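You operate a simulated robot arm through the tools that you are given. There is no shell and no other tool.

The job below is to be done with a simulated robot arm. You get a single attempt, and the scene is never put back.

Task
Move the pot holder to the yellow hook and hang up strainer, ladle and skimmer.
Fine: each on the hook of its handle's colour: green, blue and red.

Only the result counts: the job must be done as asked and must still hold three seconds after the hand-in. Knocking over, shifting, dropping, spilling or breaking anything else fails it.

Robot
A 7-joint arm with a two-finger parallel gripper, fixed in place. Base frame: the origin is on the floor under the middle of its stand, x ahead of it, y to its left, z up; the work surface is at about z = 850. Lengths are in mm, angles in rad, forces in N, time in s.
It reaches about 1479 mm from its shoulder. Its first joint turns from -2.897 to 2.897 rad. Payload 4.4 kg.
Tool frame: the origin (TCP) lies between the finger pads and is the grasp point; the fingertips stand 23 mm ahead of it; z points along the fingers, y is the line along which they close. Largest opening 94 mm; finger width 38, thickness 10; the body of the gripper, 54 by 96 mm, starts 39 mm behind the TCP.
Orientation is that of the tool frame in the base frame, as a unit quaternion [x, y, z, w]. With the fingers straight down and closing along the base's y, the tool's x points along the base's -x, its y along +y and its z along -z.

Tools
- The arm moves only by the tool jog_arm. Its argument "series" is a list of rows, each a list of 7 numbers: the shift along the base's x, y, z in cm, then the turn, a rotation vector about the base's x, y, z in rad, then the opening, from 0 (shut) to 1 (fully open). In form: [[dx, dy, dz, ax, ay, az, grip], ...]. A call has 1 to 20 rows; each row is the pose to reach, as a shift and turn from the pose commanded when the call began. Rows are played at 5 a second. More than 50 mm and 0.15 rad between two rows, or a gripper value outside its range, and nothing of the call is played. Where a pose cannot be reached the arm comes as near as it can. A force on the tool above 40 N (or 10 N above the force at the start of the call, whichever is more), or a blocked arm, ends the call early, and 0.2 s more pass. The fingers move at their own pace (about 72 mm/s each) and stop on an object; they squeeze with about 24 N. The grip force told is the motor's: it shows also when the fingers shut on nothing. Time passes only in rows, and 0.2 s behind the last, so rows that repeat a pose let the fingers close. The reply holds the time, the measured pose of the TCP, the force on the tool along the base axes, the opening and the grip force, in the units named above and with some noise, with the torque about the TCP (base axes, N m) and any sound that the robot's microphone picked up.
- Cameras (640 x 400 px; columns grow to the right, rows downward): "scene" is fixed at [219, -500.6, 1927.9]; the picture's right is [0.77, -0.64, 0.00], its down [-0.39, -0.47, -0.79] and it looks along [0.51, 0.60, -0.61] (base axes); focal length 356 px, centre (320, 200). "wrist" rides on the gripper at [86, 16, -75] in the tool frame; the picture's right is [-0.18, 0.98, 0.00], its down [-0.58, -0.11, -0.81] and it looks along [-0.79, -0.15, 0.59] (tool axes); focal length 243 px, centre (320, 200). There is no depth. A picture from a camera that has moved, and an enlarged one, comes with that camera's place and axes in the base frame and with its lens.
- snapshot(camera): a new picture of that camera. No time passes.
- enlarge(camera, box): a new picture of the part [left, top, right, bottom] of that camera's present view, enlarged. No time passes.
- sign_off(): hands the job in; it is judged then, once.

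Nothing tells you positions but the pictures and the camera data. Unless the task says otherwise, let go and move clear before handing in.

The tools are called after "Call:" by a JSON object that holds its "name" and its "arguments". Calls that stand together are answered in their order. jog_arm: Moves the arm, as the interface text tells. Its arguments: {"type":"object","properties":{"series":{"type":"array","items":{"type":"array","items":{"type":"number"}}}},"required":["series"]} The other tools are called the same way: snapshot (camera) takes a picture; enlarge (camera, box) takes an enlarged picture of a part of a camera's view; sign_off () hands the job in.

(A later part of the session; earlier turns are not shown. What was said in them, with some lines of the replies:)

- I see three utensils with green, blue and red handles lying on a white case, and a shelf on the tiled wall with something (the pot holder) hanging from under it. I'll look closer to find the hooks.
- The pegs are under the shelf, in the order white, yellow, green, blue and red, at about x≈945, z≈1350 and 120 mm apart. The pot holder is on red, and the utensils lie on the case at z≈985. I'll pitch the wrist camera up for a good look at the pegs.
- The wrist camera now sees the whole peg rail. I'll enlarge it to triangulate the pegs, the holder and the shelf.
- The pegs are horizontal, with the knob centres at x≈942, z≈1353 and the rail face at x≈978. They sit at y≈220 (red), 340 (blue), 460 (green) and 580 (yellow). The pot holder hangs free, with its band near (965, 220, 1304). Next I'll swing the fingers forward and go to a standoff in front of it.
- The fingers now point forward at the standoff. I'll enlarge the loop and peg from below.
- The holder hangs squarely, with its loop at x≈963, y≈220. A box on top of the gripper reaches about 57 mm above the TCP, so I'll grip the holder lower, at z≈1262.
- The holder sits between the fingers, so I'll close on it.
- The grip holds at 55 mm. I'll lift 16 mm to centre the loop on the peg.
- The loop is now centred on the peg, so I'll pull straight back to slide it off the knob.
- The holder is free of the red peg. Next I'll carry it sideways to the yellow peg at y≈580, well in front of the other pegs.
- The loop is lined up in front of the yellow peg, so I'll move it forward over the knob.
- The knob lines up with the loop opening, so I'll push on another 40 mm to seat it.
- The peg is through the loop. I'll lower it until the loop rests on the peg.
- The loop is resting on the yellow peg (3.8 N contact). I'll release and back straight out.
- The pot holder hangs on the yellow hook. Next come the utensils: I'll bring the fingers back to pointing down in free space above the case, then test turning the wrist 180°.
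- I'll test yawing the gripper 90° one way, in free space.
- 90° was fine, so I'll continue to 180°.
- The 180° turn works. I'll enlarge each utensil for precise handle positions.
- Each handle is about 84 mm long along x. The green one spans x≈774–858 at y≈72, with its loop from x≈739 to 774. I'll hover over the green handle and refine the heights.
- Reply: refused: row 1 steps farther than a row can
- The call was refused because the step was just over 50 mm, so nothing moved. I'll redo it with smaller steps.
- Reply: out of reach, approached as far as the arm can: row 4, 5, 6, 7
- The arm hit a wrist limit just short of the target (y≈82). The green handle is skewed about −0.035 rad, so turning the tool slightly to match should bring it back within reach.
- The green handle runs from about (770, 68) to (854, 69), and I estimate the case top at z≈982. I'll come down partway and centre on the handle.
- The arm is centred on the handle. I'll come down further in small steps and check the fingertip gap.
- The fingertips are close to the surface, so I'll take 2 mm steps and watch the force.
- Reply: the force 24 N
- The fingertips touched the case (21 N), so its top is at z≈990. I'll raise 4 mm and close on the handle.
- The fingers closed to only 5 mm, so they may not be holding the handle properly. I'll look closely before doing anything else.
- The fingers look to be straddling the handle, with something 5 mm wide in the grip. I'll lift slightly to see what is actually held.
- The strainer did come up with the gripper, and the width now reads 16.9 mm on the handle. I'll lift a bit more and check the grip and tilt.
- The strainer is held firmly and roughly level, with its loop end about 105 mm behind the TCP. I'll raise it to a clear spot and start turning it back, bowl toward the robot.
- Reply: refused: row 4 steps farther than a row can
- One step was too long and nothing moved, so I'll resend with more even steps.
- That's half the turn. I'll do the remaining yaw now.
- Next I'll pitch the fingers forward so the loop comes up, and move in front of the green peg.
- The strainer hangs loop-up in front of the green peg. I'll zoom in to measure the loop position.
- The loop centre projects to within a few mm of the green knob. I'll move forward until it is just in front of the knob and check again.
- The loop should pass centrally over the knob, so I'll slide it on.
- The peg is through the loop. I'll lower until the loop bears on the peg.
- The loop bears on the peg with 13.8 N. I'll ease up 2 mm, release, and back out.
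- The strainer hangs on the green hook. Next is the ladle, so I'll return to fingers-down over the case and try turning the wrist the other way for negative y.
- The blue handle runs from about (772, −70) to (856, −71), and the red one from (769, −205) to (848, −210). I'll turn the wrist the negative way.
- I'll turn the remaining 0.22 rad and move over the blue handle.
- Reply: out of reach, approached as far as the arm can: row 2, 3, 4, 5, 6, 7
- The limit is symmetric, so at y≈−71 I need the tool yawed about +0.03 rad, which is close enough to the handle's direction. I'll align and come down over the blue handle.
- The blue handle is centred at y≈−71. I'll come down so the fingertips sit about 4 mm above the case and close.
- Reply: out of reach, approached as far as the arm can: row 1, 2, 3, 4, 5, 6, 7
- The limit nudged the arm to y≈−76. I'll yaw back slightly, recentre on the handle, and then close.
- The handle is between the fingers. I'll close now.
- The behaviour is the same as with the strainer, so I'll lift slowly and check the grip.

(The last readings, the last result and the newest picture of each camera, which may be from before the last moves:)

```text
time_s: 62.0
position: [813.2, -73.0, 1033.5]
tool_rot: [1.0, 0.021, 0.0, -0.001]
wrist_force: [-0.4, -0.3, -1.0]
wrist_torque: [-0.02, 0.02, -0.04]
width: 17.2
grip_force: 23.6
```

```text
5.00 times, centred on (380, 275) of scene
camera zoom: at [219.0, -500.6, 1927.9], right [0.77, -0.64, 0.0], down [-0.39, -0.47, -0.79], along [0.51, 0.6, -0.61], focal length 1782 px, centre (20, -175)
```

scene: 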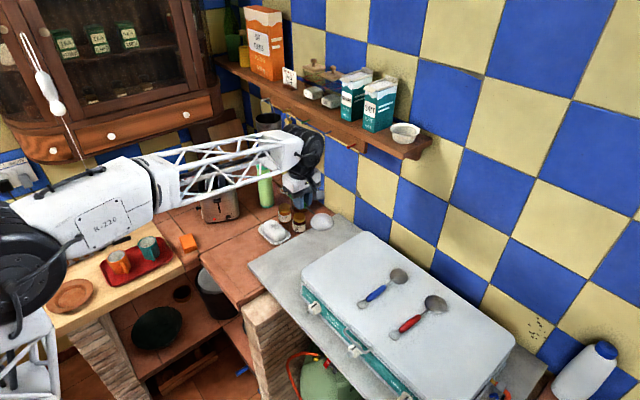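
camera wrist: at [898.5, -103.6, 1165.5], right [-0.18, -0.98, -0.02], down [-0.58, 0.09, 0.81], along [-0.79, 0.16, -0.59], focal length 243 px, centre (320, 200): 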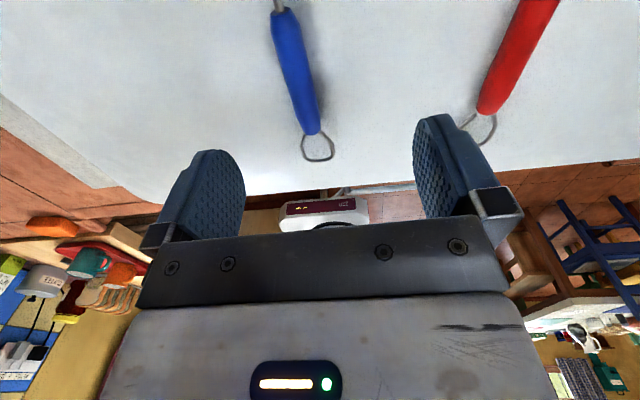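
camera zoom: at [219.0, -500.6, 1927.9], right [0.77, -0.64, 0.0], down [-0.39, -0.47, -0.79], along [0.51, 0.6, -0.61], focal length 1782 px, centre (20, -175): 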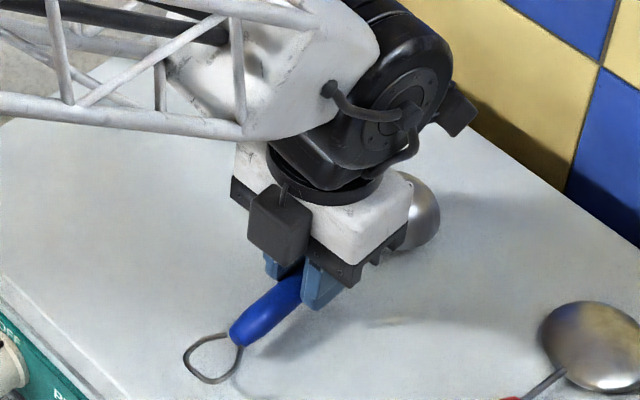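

The ladle is held at 17.2 mm. I'll lift more and measure where its loop sits relative to the TCP.

Call:
{"name": "jog_arm", "arguments": {"series": [[0, 0, 2, 0, 0, 0, 0], [0, 0, 4, 0, 0, 0, 0], [0, 0, 6.5, 0, 0, 0, 0], [0, 0, 6.5, 0, 0, 0, 0]]}}

Call:
{"name": "enlarge", "arguments": {"camera": "scene", "box": [345, 220, 405, 300]}}

Call:
{"name": "enlarge", "arguments": {"camera": "wrist", "box": [220, 0, 440, 200]}}

```text
time_s: 63.0
position: [813.5, -72.3, 1099.2]
tool_rot: [1.0, 0.021, -0.001, 0.0]
wrist_force: [0.7, -0.4, -0.3]
wrist_torque: [0.06, 0.06, 0.0]
width: 17.3
grip_force: 25.3
```

```text
5.00 times, centred on (375, 260) of scene
camera zoom: at [219.0, -500.6, 1927.9], right [0.77, -0.64, 0.0], down [-0.39, -0.47, -0.79], along [0.51, 0.6, -0.61], focal length 1782 px, centre (45, -100)
```

zoom: 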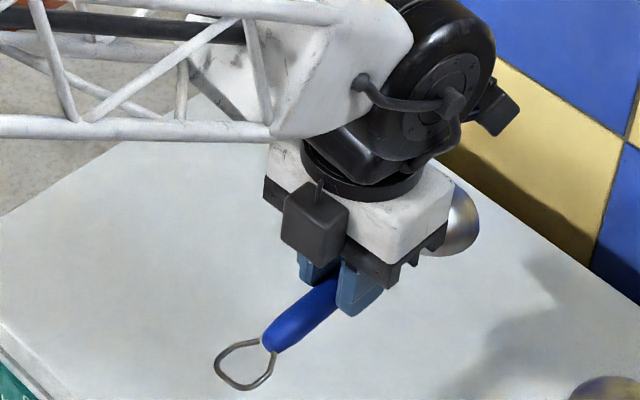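

```text
2.00 times, centred on (330, 100) of wrist
camera zoom: at [901.0, -85.8, 1173.3], right [-0.14, -0.99, 0.0], down [-0.59, 0.08, 0.81], along [-0.8, 0.12, -0.59], focal length 485 px, centre (300, 400)
```

zoom: 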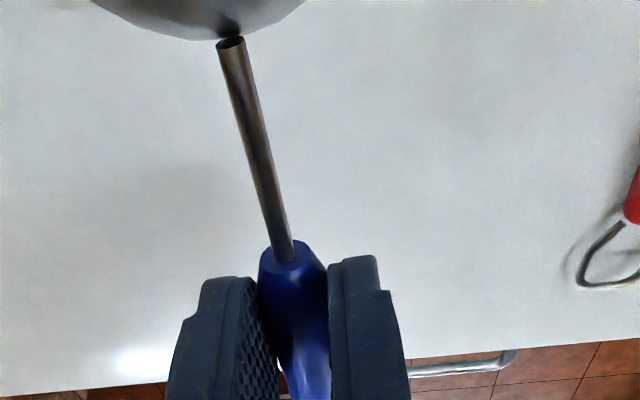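

The ladle is level, and its loop end is about 102 mm from the TCP. I'll raise it and turn it back.

Call:
{"name": "jog_arm", "arguments": {"series": [[0, 0, 4, 0, 0, 0, 0], [-2, 0, 8, 0, 0, 0, 0], [-4.5, 0, 12, 0, 0, 0, 0], [-7, 0, 16, 0, 0, 0, 0], [-9.5, 0, 19.5, 0, 0, 0.1, 0], [-10.5, 0, 20, 0, 0, 0.24, 0], [-10.5, 0, 20, 0, 0, 0.38, 0], [-10.5, 0, 20, 0, 0, 0.52, 0], [-10.5, 1, 20, 0, 0, 0.66, 0], [-10.5, 3, 20, 0, 0, 0.8, 0], [-10.5, 5, 20, 0, 0, 0.94, 0], [-10.5, 7, 20, 0, 0, 1.08, 0], [-10.5, 9, 20, 0, 0, 1.22, 0], [-10.5, 11, 20, 0, 0, 1.36, 0], [-10.5, 13, 20, 0, 0, 1.5, 0], [-10.5, 15, 20, 0, 0, 1.64, 0], [-10.5, 17, 20, 0, 0, 1.78, 0], [-10.5, 18, 20, 0, 0, 1.92, 0], [-10.5, 19, 20, 0, 0, 2.06, 0], [-10.5, 19, 20, 0, 0, 2.06, 0]]}}

Call:
{"name": "snapshot", "arguments": {"camera": "scene"}}

```text
time_s: 67.2
position: [709.0, 116.0, 1298.0]
tool_rot: [0.496, 0.868, 0.0, 0.0]
wrist_force: [-0.1, -0.8, -0.6]
wrist_torque: [-0.01, -0.03, 0.0]
width: 17.3
grip_force: 24.4
```

```text
taken
```

scene: 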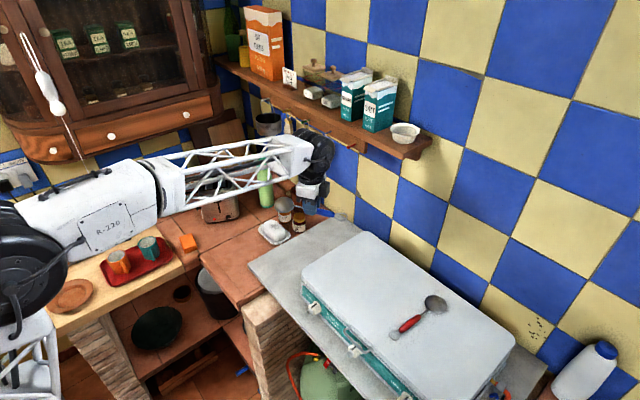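

One radian of yaw remains, and then I'll pitch forward toward the blue peg.

Call:
{"name": "jog_arm", "arguments": {"series": [[0, 0, 0, 0, 0, 0.13, 0], [0, 0, 0, 0, 0, 0.26, 0], [0, 0, 0, 0, 0, 0.39, 0], [0, 0, 0, 0, 0, 0.52, 0], [0, 0, 0, 0, 0, 0.65, 0], [0, 0, 0, 0, 0, 0.78, 0], [0, 0, 0, 0, 0, 0.91, 0], [0, 0, 0, 0, 0, 1.038, 0], [0, 0, 0, 0, 0, 1.038, 0]]}}

```text
time_s: 69.2
position: [708.4, 117.3, 1297.6]
tool_rot: [0.001, 1.0, 0.0, 0.001]
wrist_force: [-0.7, -0.4, -0.6]
wrist_torque: [0.03, -0.06, -0.03]
width: 17.2
grip_force: 24.1
```

Now I'll pitch forward and move in front of the blue peg.

Call:
{"name": "jog_arm", "arguments": {"series": [[0, 2, 0, 0, -0.1428, 0, 0], [0, 4, 0, 0, -0.2856, 0, 0], [0, 6, 0, 0, -0.4284, 0, 0], [1, 8, -0.5, 0, -0.5712, 0, 0], [2, 10, -1, 0, -0.714, 0, 0], [3, 12, -1.5, 0, -0.8568, 0, 0], [5, 14, -2, 0, -0.9996, 0, 0], [7, 16, -2.5, 0, -1.1424, 0, 0], [9, 18, -3, 0, -1.2852, 0, 0], [10.5, 20, -3, 0, -1.428, 0, 0], [11.7, 22.3, -3, 0, -1.5708, 0, 0], [11.7, 22.3, -3, 0, -1.5708, 0, 0]]}}

Call:
{"name": "enlarge", "arguments": {"camera": "scene", "box": [285, 115, 355, 185]}}

Call:
{"name": "snapshot", "arguments": {"camera": "wrist"}}

```text
time_s: 71.8
position: [825.9, 338.9, 1268.5]
tool_rot: [0.001, 0.707, 0.001, 0.708]
wrist_force: [0.5, 0.6, -0.7]
wrist_torque: [0.03, 0.03, 0.02]
width: 16.9
grip_force: 24.0
```

```text
5.71 times, centred on (320, 150) of scene
camera zoom: at [219.0, -500.6, 1927.9], right [0.77, -0.64, 0.0], down [-0.39, -0.47, -0.79], along [0.51, 0.6, -0.61], focal length 2036 px, centre (320, 486)
```

zoom: 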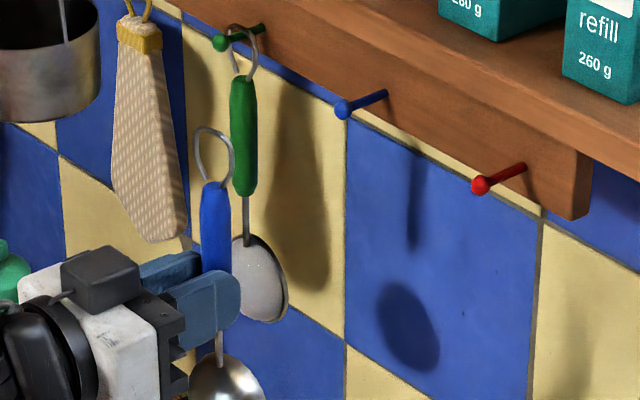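

```text
taken
camera wrist: at [751.8, 356.0, 1182.1], right [0.0, 0.98, 0.19], down [-0.81, -0.11, 0.58], along [0.59, -0.15, 0.79], focal length 243 px, centre (320, 200)
```

wrist: 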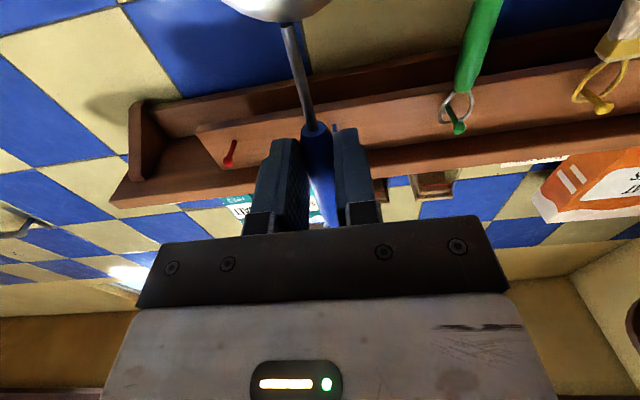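

The loop looks about 4 mm off in y and z relative to the knob. I'll correct that while moving up to just in front of the knob.

Call:
{"name": "jog_arm", "arguments": {"series": [[3, 0.15, -0.1, 0, 0, 0, 0], [6, 0.3, -0.2, 0, 0, 0, 0], [8, 0.3, -0.2, 0, 0, 0, 0], [8, 0.3, -0.2, 0, 0, 0, 0]]}}

Call:
{"name": "enlarge", "arguments": {"camera": "scene", "box": [305, 120, 355, 160]}}

```text
time_s: 72.8
position: [904.6, 342.8, 1266.9]
tool_rot: [0.001, 0.707, 0.0, 0.707]
wrist_force: [-0.7, 0.4, -0.7]
wrist_torque: [0.0, 0.04, 0.03]
width: 17.2
grip_force: 24.4
```

```text
10.00 times, centred on (330, 140) of scene
camera zoom: at [219.0, -500.6, 1927.9], right [0.77, -0.64, 0.0], down [-0.39, -0.47, -0.79], along [0.51, 0.6, -0.61], focal length 3563 px, centre (220, 800)
```

zoom: 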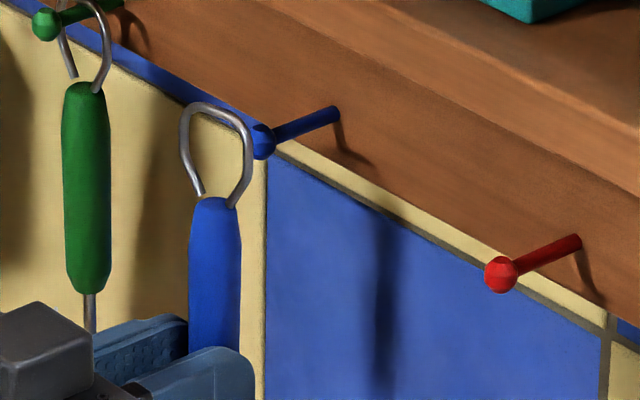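

The loop now lines up well with the knob, so I'll slide it on.

Call:
{"name": "jog_arm", "arguments": {"series": [[1, 0, 0, 0, 0, 0, 0], [2, 0, 0, 0, 0, 0, 0], [3, 0, 0, 0, 0, 0, 0], [3.7, 0, 0, 0, 0, 0, 0], [3.7, 0, 0, 0, 0, 0, 0]]}}

Call:
{"name": "enlarge", "arguments": {"camera": "scene", "box": [310, 120, 360, 160]}}

```text
time_s: 74.0
position: [941.9, 342.6, 1266.1]
tool_rot: [0.001, 0.707, 0.0, 0.707]
wrist_force: [0.3, -0.4, -1.3]
wrist_torque: [-0.02, -0.03, 0.02]
width: 17.2
grip_force: 24.8
```

```text
10.00 times, centred on (335, 140) of scene
camera zoom: at [219.0, -500.6, 1927.9], right [0.77, -0.64, 0.0], down [-0.39, -0.47, -0.79], along [0.51, 0.6, -0.61], focal length 3563 px, centre (170, 800)
```

zoom: 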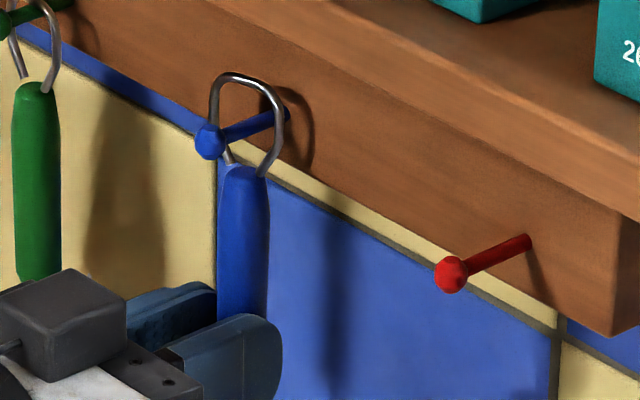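

The peg is through the loop. I'll lower it onto the peg.

Call:
{"name": "jog_arm", "arguments": {"series": [[0, 0, -0.5, 0, 0, 0, 0], [0, 0, -0.9, 0, 0, 0, 0], [0, 0, -1.2, 0, 0, 0, 0], [0, 0, -1.2, 0, 0, 0, 0]]}}

Call:
{"name": "enlarge", "arguments": {"camera": "scene", "box": [310, 120, 360, 160]}}

```text
time_s: 75.0
position: [942.1, 342.0, 1254.6]
tool_rot: [0.001, 0.707, 0.001, 0.707]
wrist_force: [0.3, -0.3, -0.2]
wrist_torque: [0.0, -0.02, -0.04]
width: 17.0
grip_force: 23.7
```

```text
10.00 times, centred on (335, 140) of scene
camera zoom: at [219.0, -500.6, 1927.9], right [0.77, -0.64, 0.0], down [-0.39, -0.47, -0.79], along [0.51, 0.6, -0.61], focal length 3563 px, centre (170, 800)
```

zoom: 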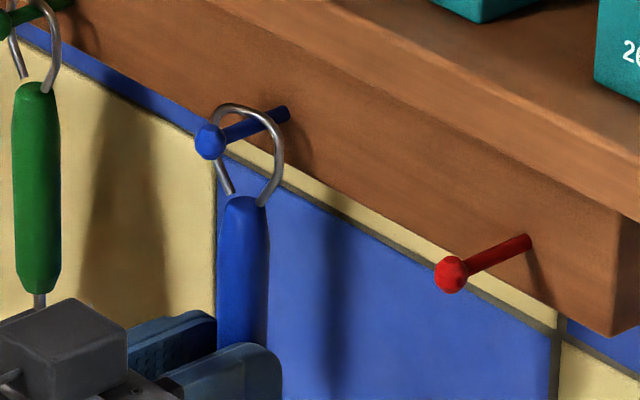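

Not touching yet, so I'll lower a few more mm.

Call:
{"name": "jog_arm", "arguments": {"series": [[0, 0, -0.15, 0, 0, 0, 0], [0, 0, -0.3, 0, 0, 0, 0], [0, 0, -0.4, 0, 0, 0, 0]]}}

Call:
{"name": "enlarge", "arguments": {"camera": "scene", "box": [310, 120, 360, 160]}}

```text
time_s: 75.8
position: [942.3, 342.8, 1254.0]
tool_rot: [0.002, 0.706, 0.001, 0.708]
wrist_force: [1.2, 0.8, 22.1]
wrist_torque: [-0.01, -0.43, -0.06]
width: 17.3
grip_force: 23.9
```

```text
10.00 times, centred on (335, 140) of scene
camera zoom: at [219.0, -500.6, 1927.9], right [0.77, -0.64, 0.0], down [-0.39, -0.47, -0.79], along [0.51, 0.6, -0.61], focal length 3563 px, centre (170, 800)
```

zoom: 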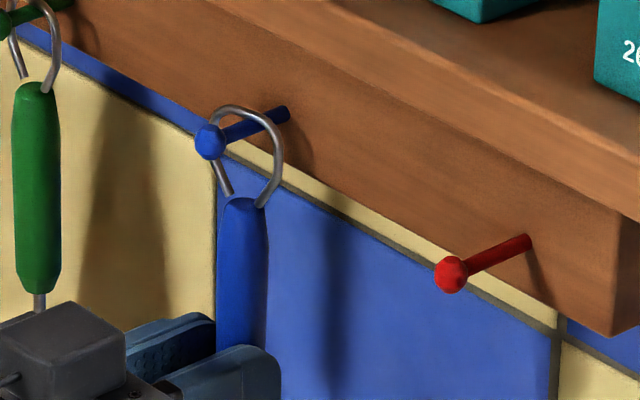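

It is in contact now (22 N). I'll ease up 3.5 mm, release, and back out.

Call:
{"name": "jog_arm", "arguments": {"series": [[0, 0, 0.35, 0, 0, 0, 0], [0, 0, 0.35, 0, 0, 0, 0], [0, 0, 0.35, 0, 0, 0, 0.3], [0, 0, 0.35, 0, 0, 0, 0.5], [0, 0, 0.35, 0, 0, 0, 0.5], [0, 0, 0.35, 0, 0, 0, 0.5], [-1.5, 0, 0.35, 0, 0, 0, 0.5], [-3, 0, 0.35, 0, 0, 0, 0.5], [-6, 0, 0.35, 0, 0, 0, 0.5], [-10, 0, 0.35, 0, 0, 0, 0.5], [-14, 0, 0.35, 0, 0, 0, 0.5]]}}

Call:
{"name": "enlarge", "arguments": {"camera": "scene", "box": [255, 95, 375, 195]}}

Call:
{"name": "snapshot", "arguments": {"camera": "wrist"}}

```text
time_s: 78.2
position: [802.4, 343.4, 1253.9]
tool_rot: [0.0, 0.707, 0.001, 0.707]
wrist_force: [-0.4, -0.3, 0.3]
wrist_torque: [-0.01, -0.03, -0.03]
width: 46.9
grip_force: 0.1
```

```text
4.00 times, centred on (315, 145) of scene
camera zoom: at [219.0, -500.6, 1927.9], right [0.77, -0.64, 0.0], down [-0.39, -0.47, -0.79], along [0.51, 0.6, -0.61], focal length 1425 px, centre (340, 420)
```

zoom: 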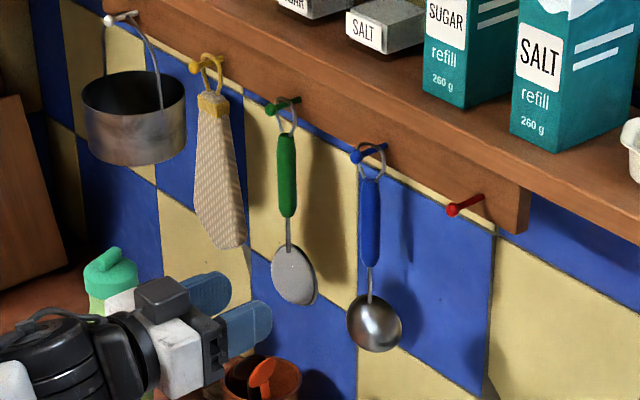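

```text
taken
camera wrist: at [728.5, 359.2, 1166.6], right [0.0, 0.98, 0.19], down [-0.81, -0.11, 0.58], along [0.59, -0.15, 0.79], focal length 243 px, centre (320, 200)
```

wrist: 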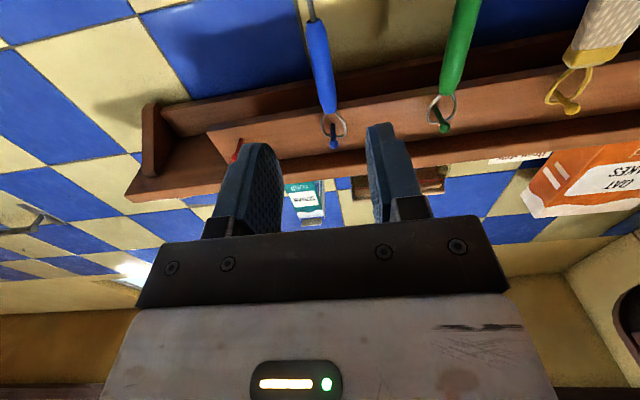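

The ladle hangs on the blue hook. Last is the red skimmer, so I'll go fingers-down over the case again.

Call:
{"name": "jog_arm", "arguments": {"series": [[-2, -4.1, 1, 0, 0.131, 0, 1], [-4, -8.2, 2, 0, 0.262, 0, 1], [-6, -12.3, 3, 0, 0.393, 0, 1], [-8, -16.4, 3, 0, 0.524, 0, 1], [-8, -20.5, 3, 0, 0.655, 0, 1], [-8, -24.6, 3, 0, 0.785, 0, 1], [-8, -28.7, 3, 0, 0.916, 0, 1], [-8, -32.8, 3, 0, 1.047, 0, 1], [-8, -36.9, 3, 0, 1.178, 0, 1], [-8, -41, 3, 0, 1.309, 0, 1], [-8, -45.1, 3, 0, 1.44, 0, 1], [-8, -49.3, 3, 0, 1.5708, 0, 1], [-8, -49.3, 3, 0, 1.5708, 0, 1]]}}

Call:
{"name": "enlarge", "arguments": {"camera": "wrist", "box": [180, 0, 420, 180]}}

Call:
{"name": "enlarge", "arguments": {"camera": "scene", "box": [385, 290, 450, 344]}}

```text
time_s: 81.0
position: [722.9, -151.1, 1284.9]
tool_rot: [0.001, 1.0, 0.0, -0.001]
wrist_force: [0.7, 0.6, -1.0]
wrist_torque: [0.04, -0.01, 0.01]
width: 94.1
grip_force: 0.0
```

```text
2.22 times, centred on (300, 90) of wrist
camera zoom: at [636.6, -134.8, 1359.2], right [0.19, 0.98, 0.0], down [0.58, -0.11, 0.81], along [0.79, -0.15, -0.59], focal length 539 px, centre (364, 444)
```

zoom: 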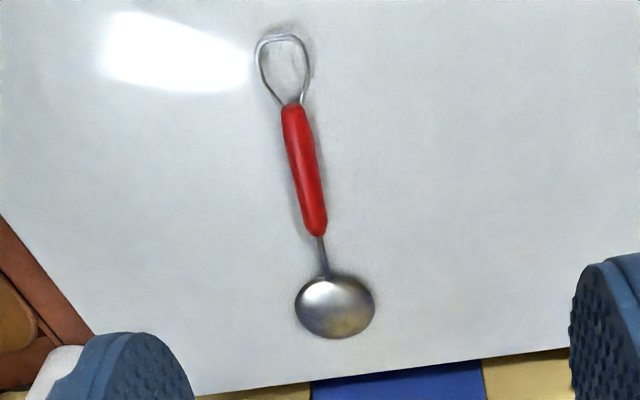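

```text
7.41 times, centred on (418, 317) of scene
camera zoom: at [219.0, -500.6, 1927.9], right [0.77, -0.64, 0.0], down [-0.39, -0.47, -0.79], along [0.51, 0.6, -0.61], focal length 2640 px, centre (-402, -667)
```

zoom: 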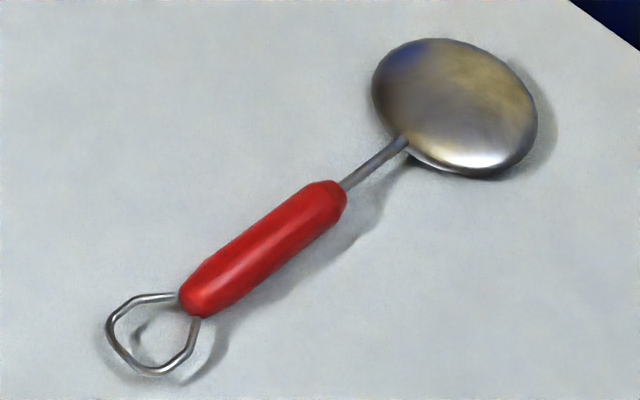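

The red handle runs from about (769, −205) to (850, −211). I'll turn the wrist the negative way again.

Call:
{"name": "jog_arm", "arguments": {"series": [[0, 0, 0, 0, 0, -0.147, 1], [0, 0, 0, 0, 0, -0.294, 1], [0, 0, 0, 0, 0, -0.441, 1], [0, 0, 0, 0, 0, -0.588, 1], [0, 0, 0, 0, 0, -0.735, 1], [0, 0, 0, 0, 0, -0.882, 1], [0, 0, 0, 0, 0, -1.029, 1], [0, 0, 0, 0, 0, -1.176, 1], [0, 0, 0, 0, 0, -1.323, 1], [0, 0, 0, 0, 0, -1.47, 1], [0, 0, 0, 0, 0, -1.617, 1], [0, 0, 0, 0, 0, -1.764, 1], [0, 0, 0, 0, 0, -1.911, 1], [0, 0, 0, 0, 0, -2.058, 1], [0, 0, 0, 0, 0, -2.205, 1], [0, 0, 0, 0, 0, -2.352, 1], [0, 0, 0, 0, 0, -2.499, 1], [0, 0, 0, 0, 0, -2.646, 1], [0, 0, 0, 0, 0, -2.793, 1], [0, 0, 0, 0, 0, -2.94, 1]]}}

Call:
{"name": "jog_arm", "arguments": {"series": [[1, -1, -2, 0, 0, -0.13, 1], [2, -2, -5, 0, 0, -0.267, 1], [3.5, -3, -9, 0, 0, -0.267, 1], [5, -4, -13, 0, 0, -0.267, 1], [6.5, -5, -17, 0, 0, -0.267, 1], [8, -5.6, -20.5, 0, 0, -0.267, 1], [8.9, -5.6, -23.5, 0, 0, -0.267, 1], [8.9, -5.6, -24.8, 0, 0, -0.267, 1], [8.9, -5.6, -24.8, 0, 0, -0.267, 1]]}}

Call:
{"name": "enlarge", "arguments": {"camera": "wrist", "box": [200, 0, 460, 200]}}

Call:
{"name": "enlarge", "arguments": {"camera": "scene", "box": [380, 250, 460, 345]}}

```text
time_s: 85.2
position: [723.1, -150.5, 1283.5]
tool_rot: [0.995, 0.098, 0.0, 0.0]
wrist_force: [-0.4, -0.3, 0.6]
wrist_torque: [-0.01, -0.02, 0.0]
width: 94.1
grip_force: 0.0
```

```text
time_s: 87.2
position: [809.8, -206.3, 1036.0]
tool_rot: [0.999, -0.034, 0.0, 0.0]
wrist_force: [0.9, -0.1, 0.5]
wrist_torque: [0.0, 0.01, 0.05]
width: 93.9
grip_force: 0.0
```

```text
2.00 times, centred on (330, 100) of wrist
camera zoom: at [896.6, -228.6, 1110.0], right [-0.25, -0.97, 0.0], down [-0.57, 0.15, 0.81], along [-0.78, 0.2, -0.59], focal length 485 px, centre (300, 400)
```

zoom: 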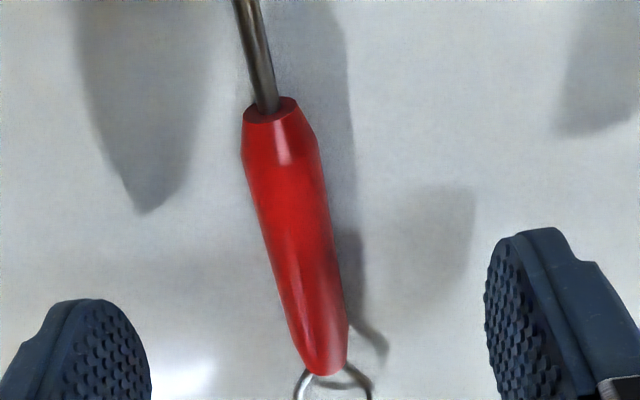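

```text
4.21 times, centred on (420, 298) of scene
camera zoom: at [219.0, -500.6, 1927.9], right [0.77, -0.64, 0.0], down [-0.39, -0.47, -0.79], along [0.51, 0.6, -0.61], focal length 1500 px, centre (-101, -210)
```

zoom: 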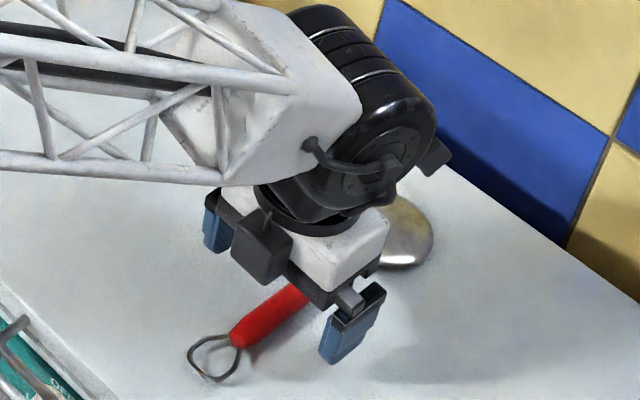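

The arm is well aligned with the red handle. I'll come down and close.

Call:
{"name": "jog_arm", "arguments": {"series": [[0.2, -0.12, -0.8, 0, 0, -0.014, 1], [0.3, -0.12, -1.5, 0, 0, -0.014, 1], [0.3, -0.12, -1.9, 0, 0, -0.014, 1], [0.3, -0.12, -1.9, 0, 0, -0.014, 0.6], [0.3, -0.12, -1.9, 0, 0, -0.014, 0.35], [0.3, -0.12, -1.9, 0, 0, -0.014, 0.25], [0.3, -0.12, -1.9, 0, 0, -0.014, 0.25]]}}

Call:
{"name": "enlarge", "arguments": {"camera": "wrist", "box": [240, 0, 420, 160]}}

```text
time_s: 88.8
position: [813.0, -207.9, 1017.8]
tool_rot: [0.999, -0.042, 0.0, 0.0]
wrist_force: [-0.4, 0.6, 0.0]
wrist_torque: [0.0, -0.01, -0.01]
width: 23.4
grip_force: 0.1
```

```text
2.50 times, centred on (330, 80) of wrist
camera zoom: at [899.4, -230.9, 1091.4], right [-0.26, -0.96, 0.0], down [-0.57, 0.16, 0.81], along [-0.78, 0.21, -0.59], focal length 606 px, centre (295, 500)
```

zoom: 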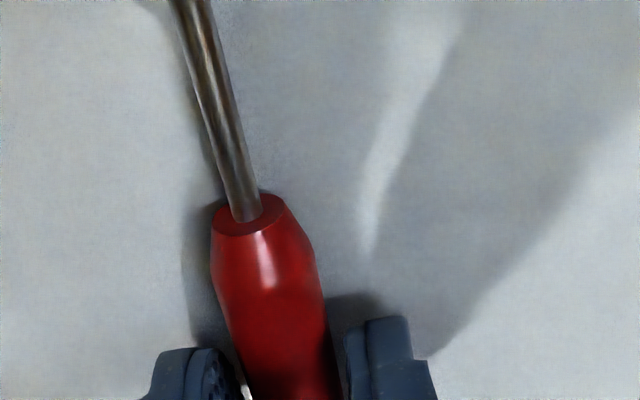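

Now I'll squeeze and lift slowly.

Call:
{"name": "jog_arm", "arguments": {"series": [[0, 0, 0, 0, 0, 0, 0.15], [0, 0, 0, 0, 0, 0, 0], [0, 0, 0, 0, 0, 0, 0], [0, 0, 0, 0, 0, 0, 0]]}}

Call:
{"name": "jog_arm", "arguments": {"series": [[0, 0, 0.4, 0, 0, 0, 0], [0, 0, 0.8, 0, 0, 0, 0], [0, 0, 1.2, 0, 0, 0, 0], [0, 0, 1.6, 0, 0, 0, 0], [0, 0, 1.6, 0, 0, 0, 0]]}}

Call:
{"name": "enlarge", "arguments": {"camera": "wrist", "box": [220, 0, 440, 200]}}

Call:
{"name": "enlarge", "arguments": {"camera": "scene", "box": [380, 250, 460, 345]}}

```text
time_s: 89.8
position: [813.5, -207.9, 1017.0]
tool_rot: [0.999, -0.041, -0.001, 0.0]
wrist_force: [0.4, -2.0, 0.2]
wrist_torque: [-0.09, 0.05, -0.71]
width: 5.0
grip_force: 24.2
```

```text
time_s: 91.0
position: [813.1, -208.1, 1032.6]
tool_rot: [0.999, -0.041, 0.0, 0.0]
wrist_force: [0.0, 0.5, -1.4]
wrist_torque: [0.0, 0.01, -0.04]
width: 17.1
grip_force: 24.0
```

```text
2.00 times, centred on (330, 100) of wrist
camera zoom: at [899.7, -231.0, 1107.1], right [-0.26, -0.96, 0.0], down [-0.57, 0.16, 0.81], along [-0.78, 0.21, -0.59], focal length 485 px, centre (300, 400)
```

zoom: 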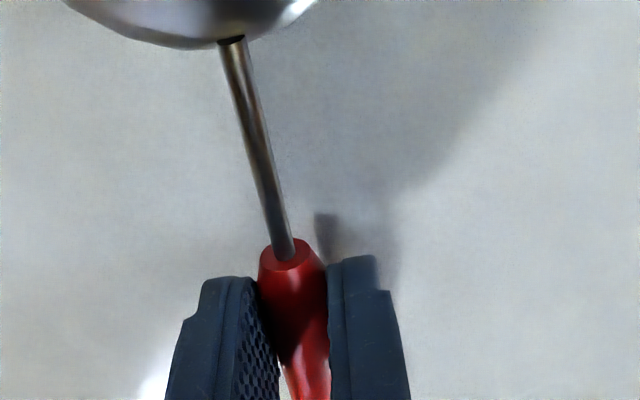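

```text
4.21 times, centred on (420, 298) of scene
camera zoom: at [219.0, -500.6, 1927.9], right [0.77, -0.64, 0.0], down [-0.39, -0.47, -0.79], along [0.51, 0.6, -0.61], focal length 1500 px, centre (-101, -210)
```

zoom: 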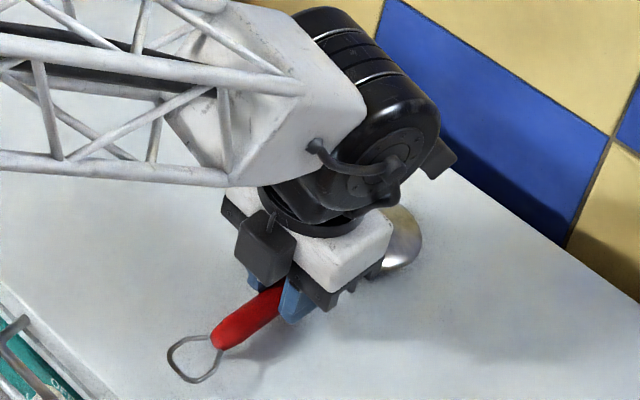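

The skimmer is held just like the others. I'll raise it and turn it back.

Call:
{"name": "jog_arm", "arguments": {"series": [[0, 0, 4.5, 0, 0, 0, 0], [0, 0, 9, 0, 0, 0, 0], [-1.5, 0, 13.5, 0, 0, 0, 0], [-3.5, 0, 17.5, 0, 0, 0, 0], [-6, 1, 21.5, 0, 0, 0, 0], [-8.5, 2, 25.5, 0, 0, 0, 0], [-10.5, 3, 26.7, 0, 0, 0.14, 0], [-10.5, 4, 26.7, 0, 0, 0.28, 0], [-10.5, 6, 26.7, 0, 0, 0.42, 0], [-10.5, 8, 26.7, 0, 0, 0.56, 0], [-10.5, 10, 26.7, 0, 0, 0.7, 0], [-10.5, 12, 26.7, 0, 0, 0.84, 0], [-10.5, 14, 26.7, 0, 0, 0.98, 0], [-10.5, 16, 26.7, 0, 0, 1.12, 0], [-10.5, 18, 26.7, 0, 0, 1.26, 0], [-10.5, 20, 26.7, 0, 0, 1.4, 0], [-10.5, 22, 26.7, 0, 0, 1.54, 0], [-10.5, 24, 26.7, 0, 0, 1.68, 0], [-10.5, 25, 26.7, 0, 0, 1.82, 0], [-10.5, 26, 26.7, 0, 0, 1.96, 0]]}}

Call:
{"name": "jog_arm", "arguments": {"series": [[0, 0, 0, 0, 0, 0.14, 0], [0, 0, 0, 0, 0, 0.28, 0], [0, 0, 0, 0, 0, 0.42, 0], [0, 0, 0, 0, 0, 0.56, 0], [0, 0, 0, 0, 0, 0.7, 0], [0, 0, 0, 0, 0, 0.84, 0], [0, 0, 0, 0, 0, 0.98, 0], [0, 0, 0, 0, 0, 1.12, 0], [0, 0, 0, 0, 0, 1.2636, 0], [0, 0, 0, 0, 0, 1.2636, 0]]}}

```text
time_s: 95.2
position: [708.5, 52.6, 1299.6]
tool_rot: [0.589, 0.808, 0.0, 0.0]
wrist_force: [-0.7, -0.1, -0.4]
wrist_torque: [-0.03, -0.02, -0.01]
width: 17.3
grip_force: 24.0
```

```text
time_s: 97.4
position: [709.5, 53.4, 1299.7]
tool_rot: [-0.001, 1.0, 0.0, -0.001]
wrist_force: [0.7, -0.5, -1.0]
wrist_torque: [-0.01, -0.01, 0.03]
width: 17.2
grip_force: 24.3
```

Now I'll pitch forward and move in front of the red peg.

Call:
{"name": "jog_arm", "arguments": {"series": [[0, 1.5, 0, 0, -0.1428, 0, 0], [0, 3, 0, 0, -0.2856, 0, 0], [0, 4.5, 0, 0, -0.4284, 0, 0], [1, 6, -0.5, 0, -0.5712, 0, 0], [2, 7.5, -1, 0, -0.714, 0, 0], [3, 9, -1.5, 0, -0.8568, 0, 0], [5, 10.5, -2, 0, -0.9996, 0, 0], [7, 12, -2.5, 0, -1.1424, 0, 0], [9, 13.5, -3, 0, -1.2852, 0, 0], [10.5, 15, -3.2, 0, -1.428, 0, 0], [11.7, 16.9, -3.2, 0, -1.5708, 0, 0], [11.7, 16.9, -3.2, 0, -1.5708, 0, 0]]}}

Call:
{"name": "enlarge", "arguments": {"camera": "scene", "box": [300, 125, 370, 195]}}

Call:
{"name": "snapshot", "arguments": {"camera": "wrist"}}

```text
time_s: 100.0
position: [825.5, 221.0, 1267.7]
tool_rot: [0.0, 0.707, 0.0, 0.707]
wrist_force: [-0.8, 0.4, -1.1]
wrist_torque: [0.02, 0.03, 0.02]
width: 17.3
grip_force: 23.9
```

```text
5.71 times, centred on (335, 160) of scene
camera zoom: at [219.0, -500.6, 1927.9], right [0.77, -0.64, 0.0], down [-0.39, -0.47, -0.79], along [0.51, 0.6, -0.61], focal length 2036 px, centre (234, 429)
```

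zoom: 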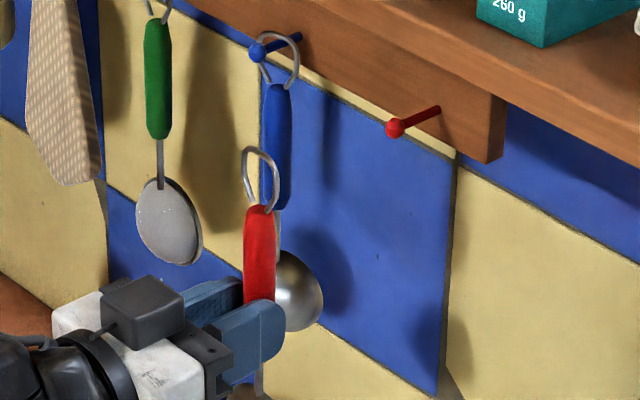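

```text
taken
camera wrist: at [752.1, 237.6, 1182.0], right [0.0, 0.98, 0.18], down [-0.81, -0.11, 0.58], along [0.59, -0.15, 0.79], focal length 243 px, centre (320, 200)
```

wrist: 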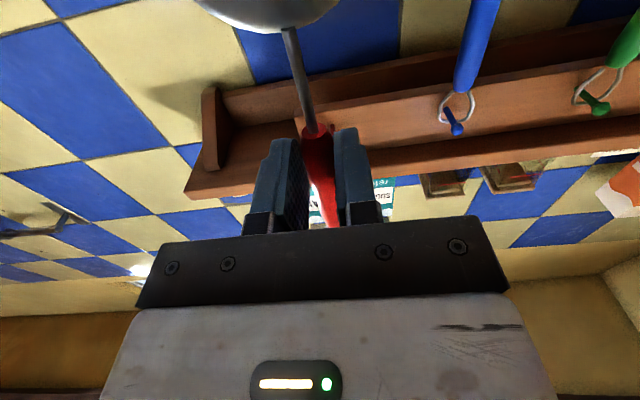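

The loop sits about 6 mm high relative to the red knob. I'll lower it a little while moving in front of it.

Call:
{"name": "jog_arm", "arguments": {"series": [[3, 0, -0.2, 0, 0, 0, 0], [6, 0, -0.4, 0, 0, 0, 0], [8, 0, -0.4, 0, 0, 0, 0], [8, 0, -0.4, 0, 0, 0, 0]]}}

Call:
{"name": "enlarge", "arguments": {"camera": "scene", "box": [325, 130, 375, 170]}}

```text
time_s: 101.0
position: [905.8, 221.6, 1264.7]
tool_rot: [0.001, 0.707, 0.0, 0.707]
wrist_force: [0.5, 0.5, -0.2]
wrist_torque: [-0.01, 0.03, 0.01]
width: 17.1
grip_force: 24.4
```

```text
10.00 times, centred on (350, 150) of scene
camera zoom: at [219.0, -500.6, 1927.9], right [0.77, -0.64, 0.0], down [-0.39, -0.47, -0.79], along [0.51, 0.6, -0.61], focal length 3563 px, centre (20, 700)
```

zoom: 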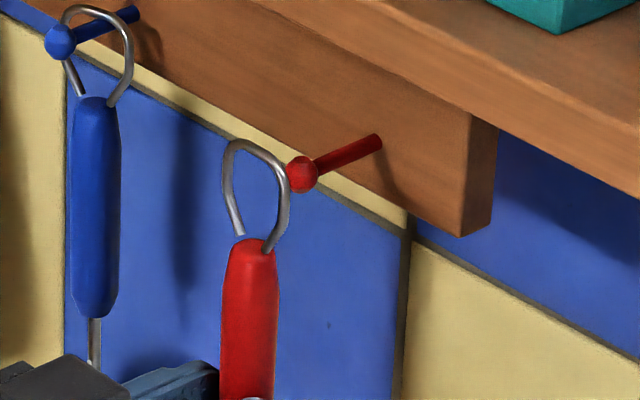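

The alignment is good, so I'll slide it on.

Call:
{"name": "jog_arm", "arguments": {"series": [[1, 0, 0, 0, 0, 0, 0], [2, 0, 0, 0, 0, 0, 0], [3, 0, 0, 0, 0, 0, 0], [3.7, 0, 0, 0, 0, 0, 0], [3.7, 0, 0, 0, 0, 0, 0]]}}

Call:
{"name": "enlarge", "arguments": {"camera": "scene", "box": [325, 130, 375, 170]}}

```text
time_s: 102.2
position: [944.0, 221.6, 1263.4]
tool_rot: [0.0, 0.707, -0.001, 0.707]
wrist_force: [-0.1, 0.0, -0.5]
wrist_torque: [-0.01, 0.01, -0.02]
width: 17.2
grip_force: 23.6
```

```text
10.00 times, centred on (350, 150) of scene
camera zoom: at [219.0, -500.6, 1927.9], right [0.77, -0.64, 0.0], down [-0.39, -0.47, -0.79], along [0.51, 0.6, -0.61], focal length 3563 px, centre (20, 700)
```

zoom: 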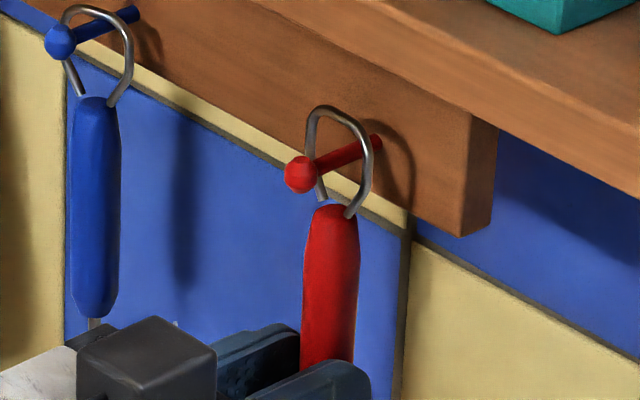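

The peg is through the loop. I'll lower it in small steps.

Call:
{"name": "jog_arm", "arguments": {"series": [[0, 0, -0.5, 0, 0, 0, 0], [0, 0, -0.9, 0, 0, 0, 0], [0, 0, -1.05, 0, 0, 0, 0]]}}

Call:
{"name": "enlarge", "arguments": {"camera": "scene", "box": [325, 130, 375, 170]}}

```text
time_s: 103.0
position: [943.3, 220.9, 1253.3]
tool_rot: [0.0, 0.707, 0.0, 0.707]
wrist_force: [-1.1, -1.3, 3.2]
wrist_torque: [0.17, -0.11, -0.07]
width: 17.1
grip_force: 23.9
```

```text
10.00 times, centred on (350, 150) of scene
camera zoom: at [219.0, -500.6, 1927.9], right [0.77, -0.64, 0.0], down [-0.39, -0.47, -0.79], along [0.51, 0.6, -0.61], focal length 3563 px, centre (20, 700)
```

zoom: 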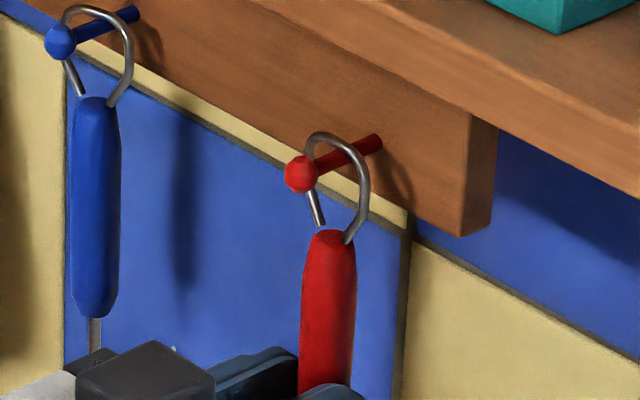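

It is touching the peg lightly (3.2 N). I'll release and back out.

Call:
{"name": "jog_arm", "arguments": {"series": [[0, 0, 0, 0, 0, 0, 0.3], [0, 0, 0, 0, 0, 0, 0.5], [0, 0, 0, 0, 0, 0, 0.5], [0, 0, 0, 0, 0, 0, 0.5], [-1.5, 0, 0, 0, 0, 0, 0.5], [-3, 0, 0, 0, 0, 0, 0.5], [-6, 0, 0, 0, 0, 0, 0.5], [-10, 0, 0, 0, 0, 0, 0.5], [-14, 0, 0, 0, 0, 0, 0.5], [-18, 0, 0, 0, 0, 0, 0.5]]}}

Call:
{"name": "enlarge", "arguments": {"camera": "scene", "box": [255, 95, 385, 205]}}

Call:
{"name": "snapshot", "arguments": {"camera": "scene"}}

Call:
{"name": "snapshot", "arguments": {"camera": "wrist"}}

```text
time_s: 105.2
position: [762.3, 218.9, 1252.1]
tool_rot: [0.0, 0.708, -0.001, 0.707]
wrist_force: [-0.2, -0.5, -1.1]
wrist_torque: [0.02, 0.0, -0.04]
width: 46.9
grip_force: 0.0
```

```text
3.64 times, centred on (320, 150) of scene
camera zoom: at [219.0, -500.6, 1927.9], right [0.77, -0.64, 0.0], down [-0.39, -0.47, -0.79], along [0.51, 0.6, -0.61], focal length 1296 px, centre (320, 382)
```

zoom: 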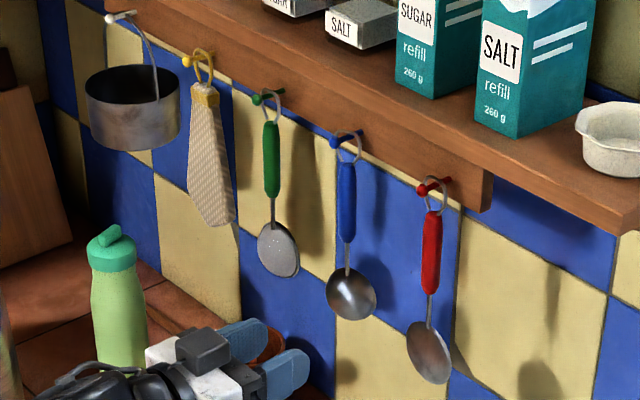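

```text
taken
```

scene: 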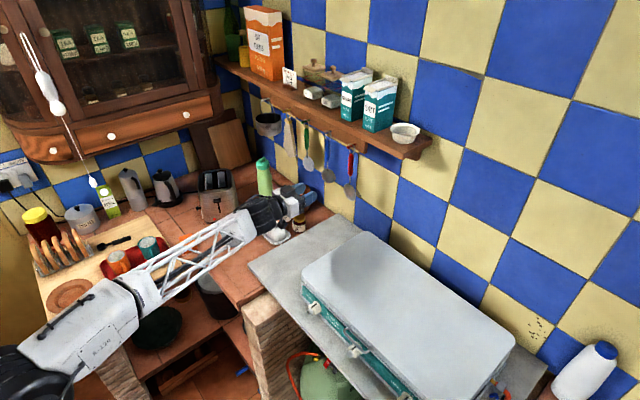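

```text
taken
camera wrist: at [689.1, 236.7, 1166.9], right [0.0, 0.98, 0.18], down [-0.81, -0.11, 0.58], along [0.59, -0.15, 0.79], focal length 243 px, centre (320, 200)
```

wrist: 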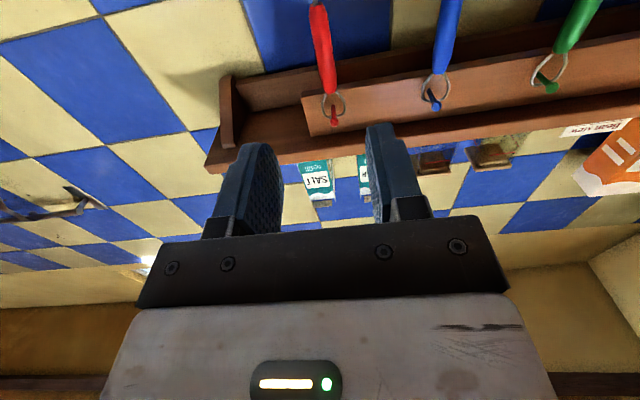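

All four items are on their hooks. I'll retreat a bit further, let things settle, and check each loop closely.

Call:
{"name": "jog_arm", "arguments": {"series": [[-4, 0, 0, 0, 0, 0, 0.5], [-8, 0, 0, 0, 0, 0, 0.5], [-8, 0, 0, 0, 0, 0, 0.5], [-8, 0, 0, 0, 0, 0, 0.5], [-8, 0, 0, 0, 0, 0, 0.5], [-8, 0, 0, 0, 0, 0, 0.5]]}}

Call:
{"name": "enlarge", "arguments": {"camera": "scene", "box": [315, 120, 375, 165]}}

Call:
{"name": "enlarge", "arguments": {"camera": "scene", "box": [260, 95, 330, 145]}}

Call:
{"name": "enlarge", "arguments": {"camera": "scene", "box": [255, 95, 385, 205]}}

```text
time_s: 106.6
position: [683.4, 221.6, 1253.7]
tool_rot: [0.0, 0.707, 0.0, 0.707]
wrist_force: [0.1, 0.8, 0.8]
wrist_torque: [0.0, 0.01, -0.02]
width: 47.0
grip_force: 0.0
```

```text
8.89 times, centred on (345, 142) of scene
camera zoom: at [219.0, -500.6, 1927.9], right [0.77, -0.64, 0.0], down [-0.39, -0.47, -0.79], along [0.51, 0.6, -0.61], focal length 3167 px, centre (98, 711)
```

zoom: 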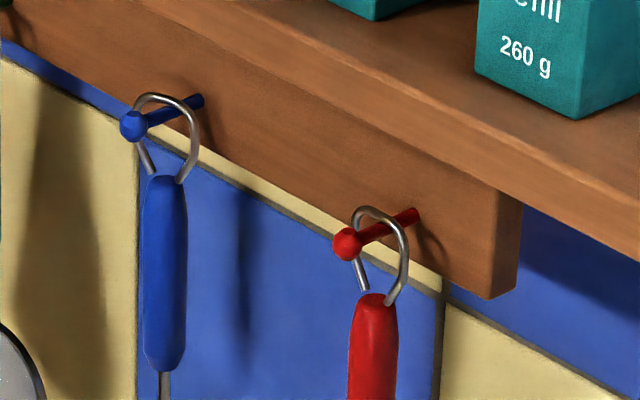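

```text
8.00 times, centred on (295, 120) of scene
camera zoom: at [219.0, -500.6, 1927.9], right [0.77, -0.64, 0.0], down [-0.39, -0.47, -0.79], along [0.51, 0.6, -0.61], focal length 2851 px, centre (520, 840)
```

zoom: 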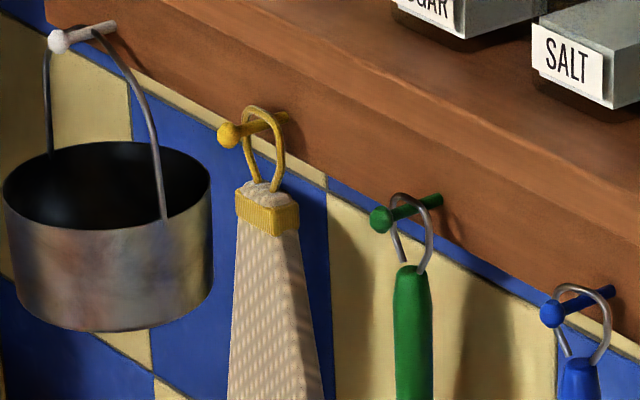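

```text
3.64 times, centred on (320, 150) of scene
camera zoom: at [219.0, -500.6, 1927.9], right [0.77, -0.64, 0.0], down [-0.39, -0.47, -0.79], along [0.51, 0.6, -0.61], focal length 1296 px, centre (320, 382)
```

zoom: 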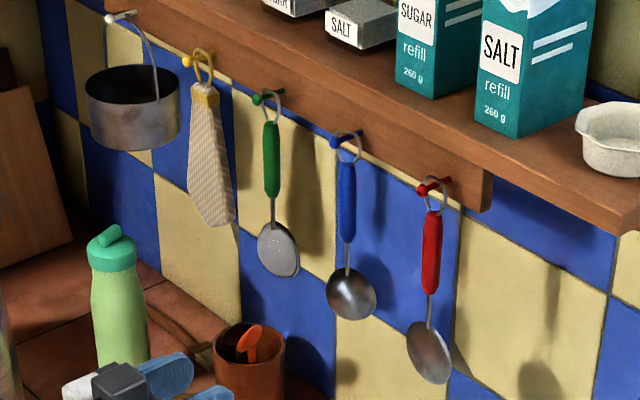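

The pot holder hangs on yellow, the strainer on green, the ladle on blue and the skimmer on red. All are settled, the gripper is empty and clear, and nothing else has been disturbed, so I'm handing the job in.

Call:
{"name": "sign_off", "arguments": {}}

```text
The job is handed in.
```

The pot holder now hangs on the yellow hook. The strainer is on green, the ladle on blue and the skimmer on red, each matching its handle colour.

In the last pictures before hand-in all four were hanging still with their loops behind the knobs. The gripper was empty and backed well clear, and I saw nothing else knocked or moved. While lining up for the strainer, the fingertips briefly pressed on the white case at about 21 N. I saw no sign that the case moved.

The hand-in was accepted, but the reply did not say whether the job passed.
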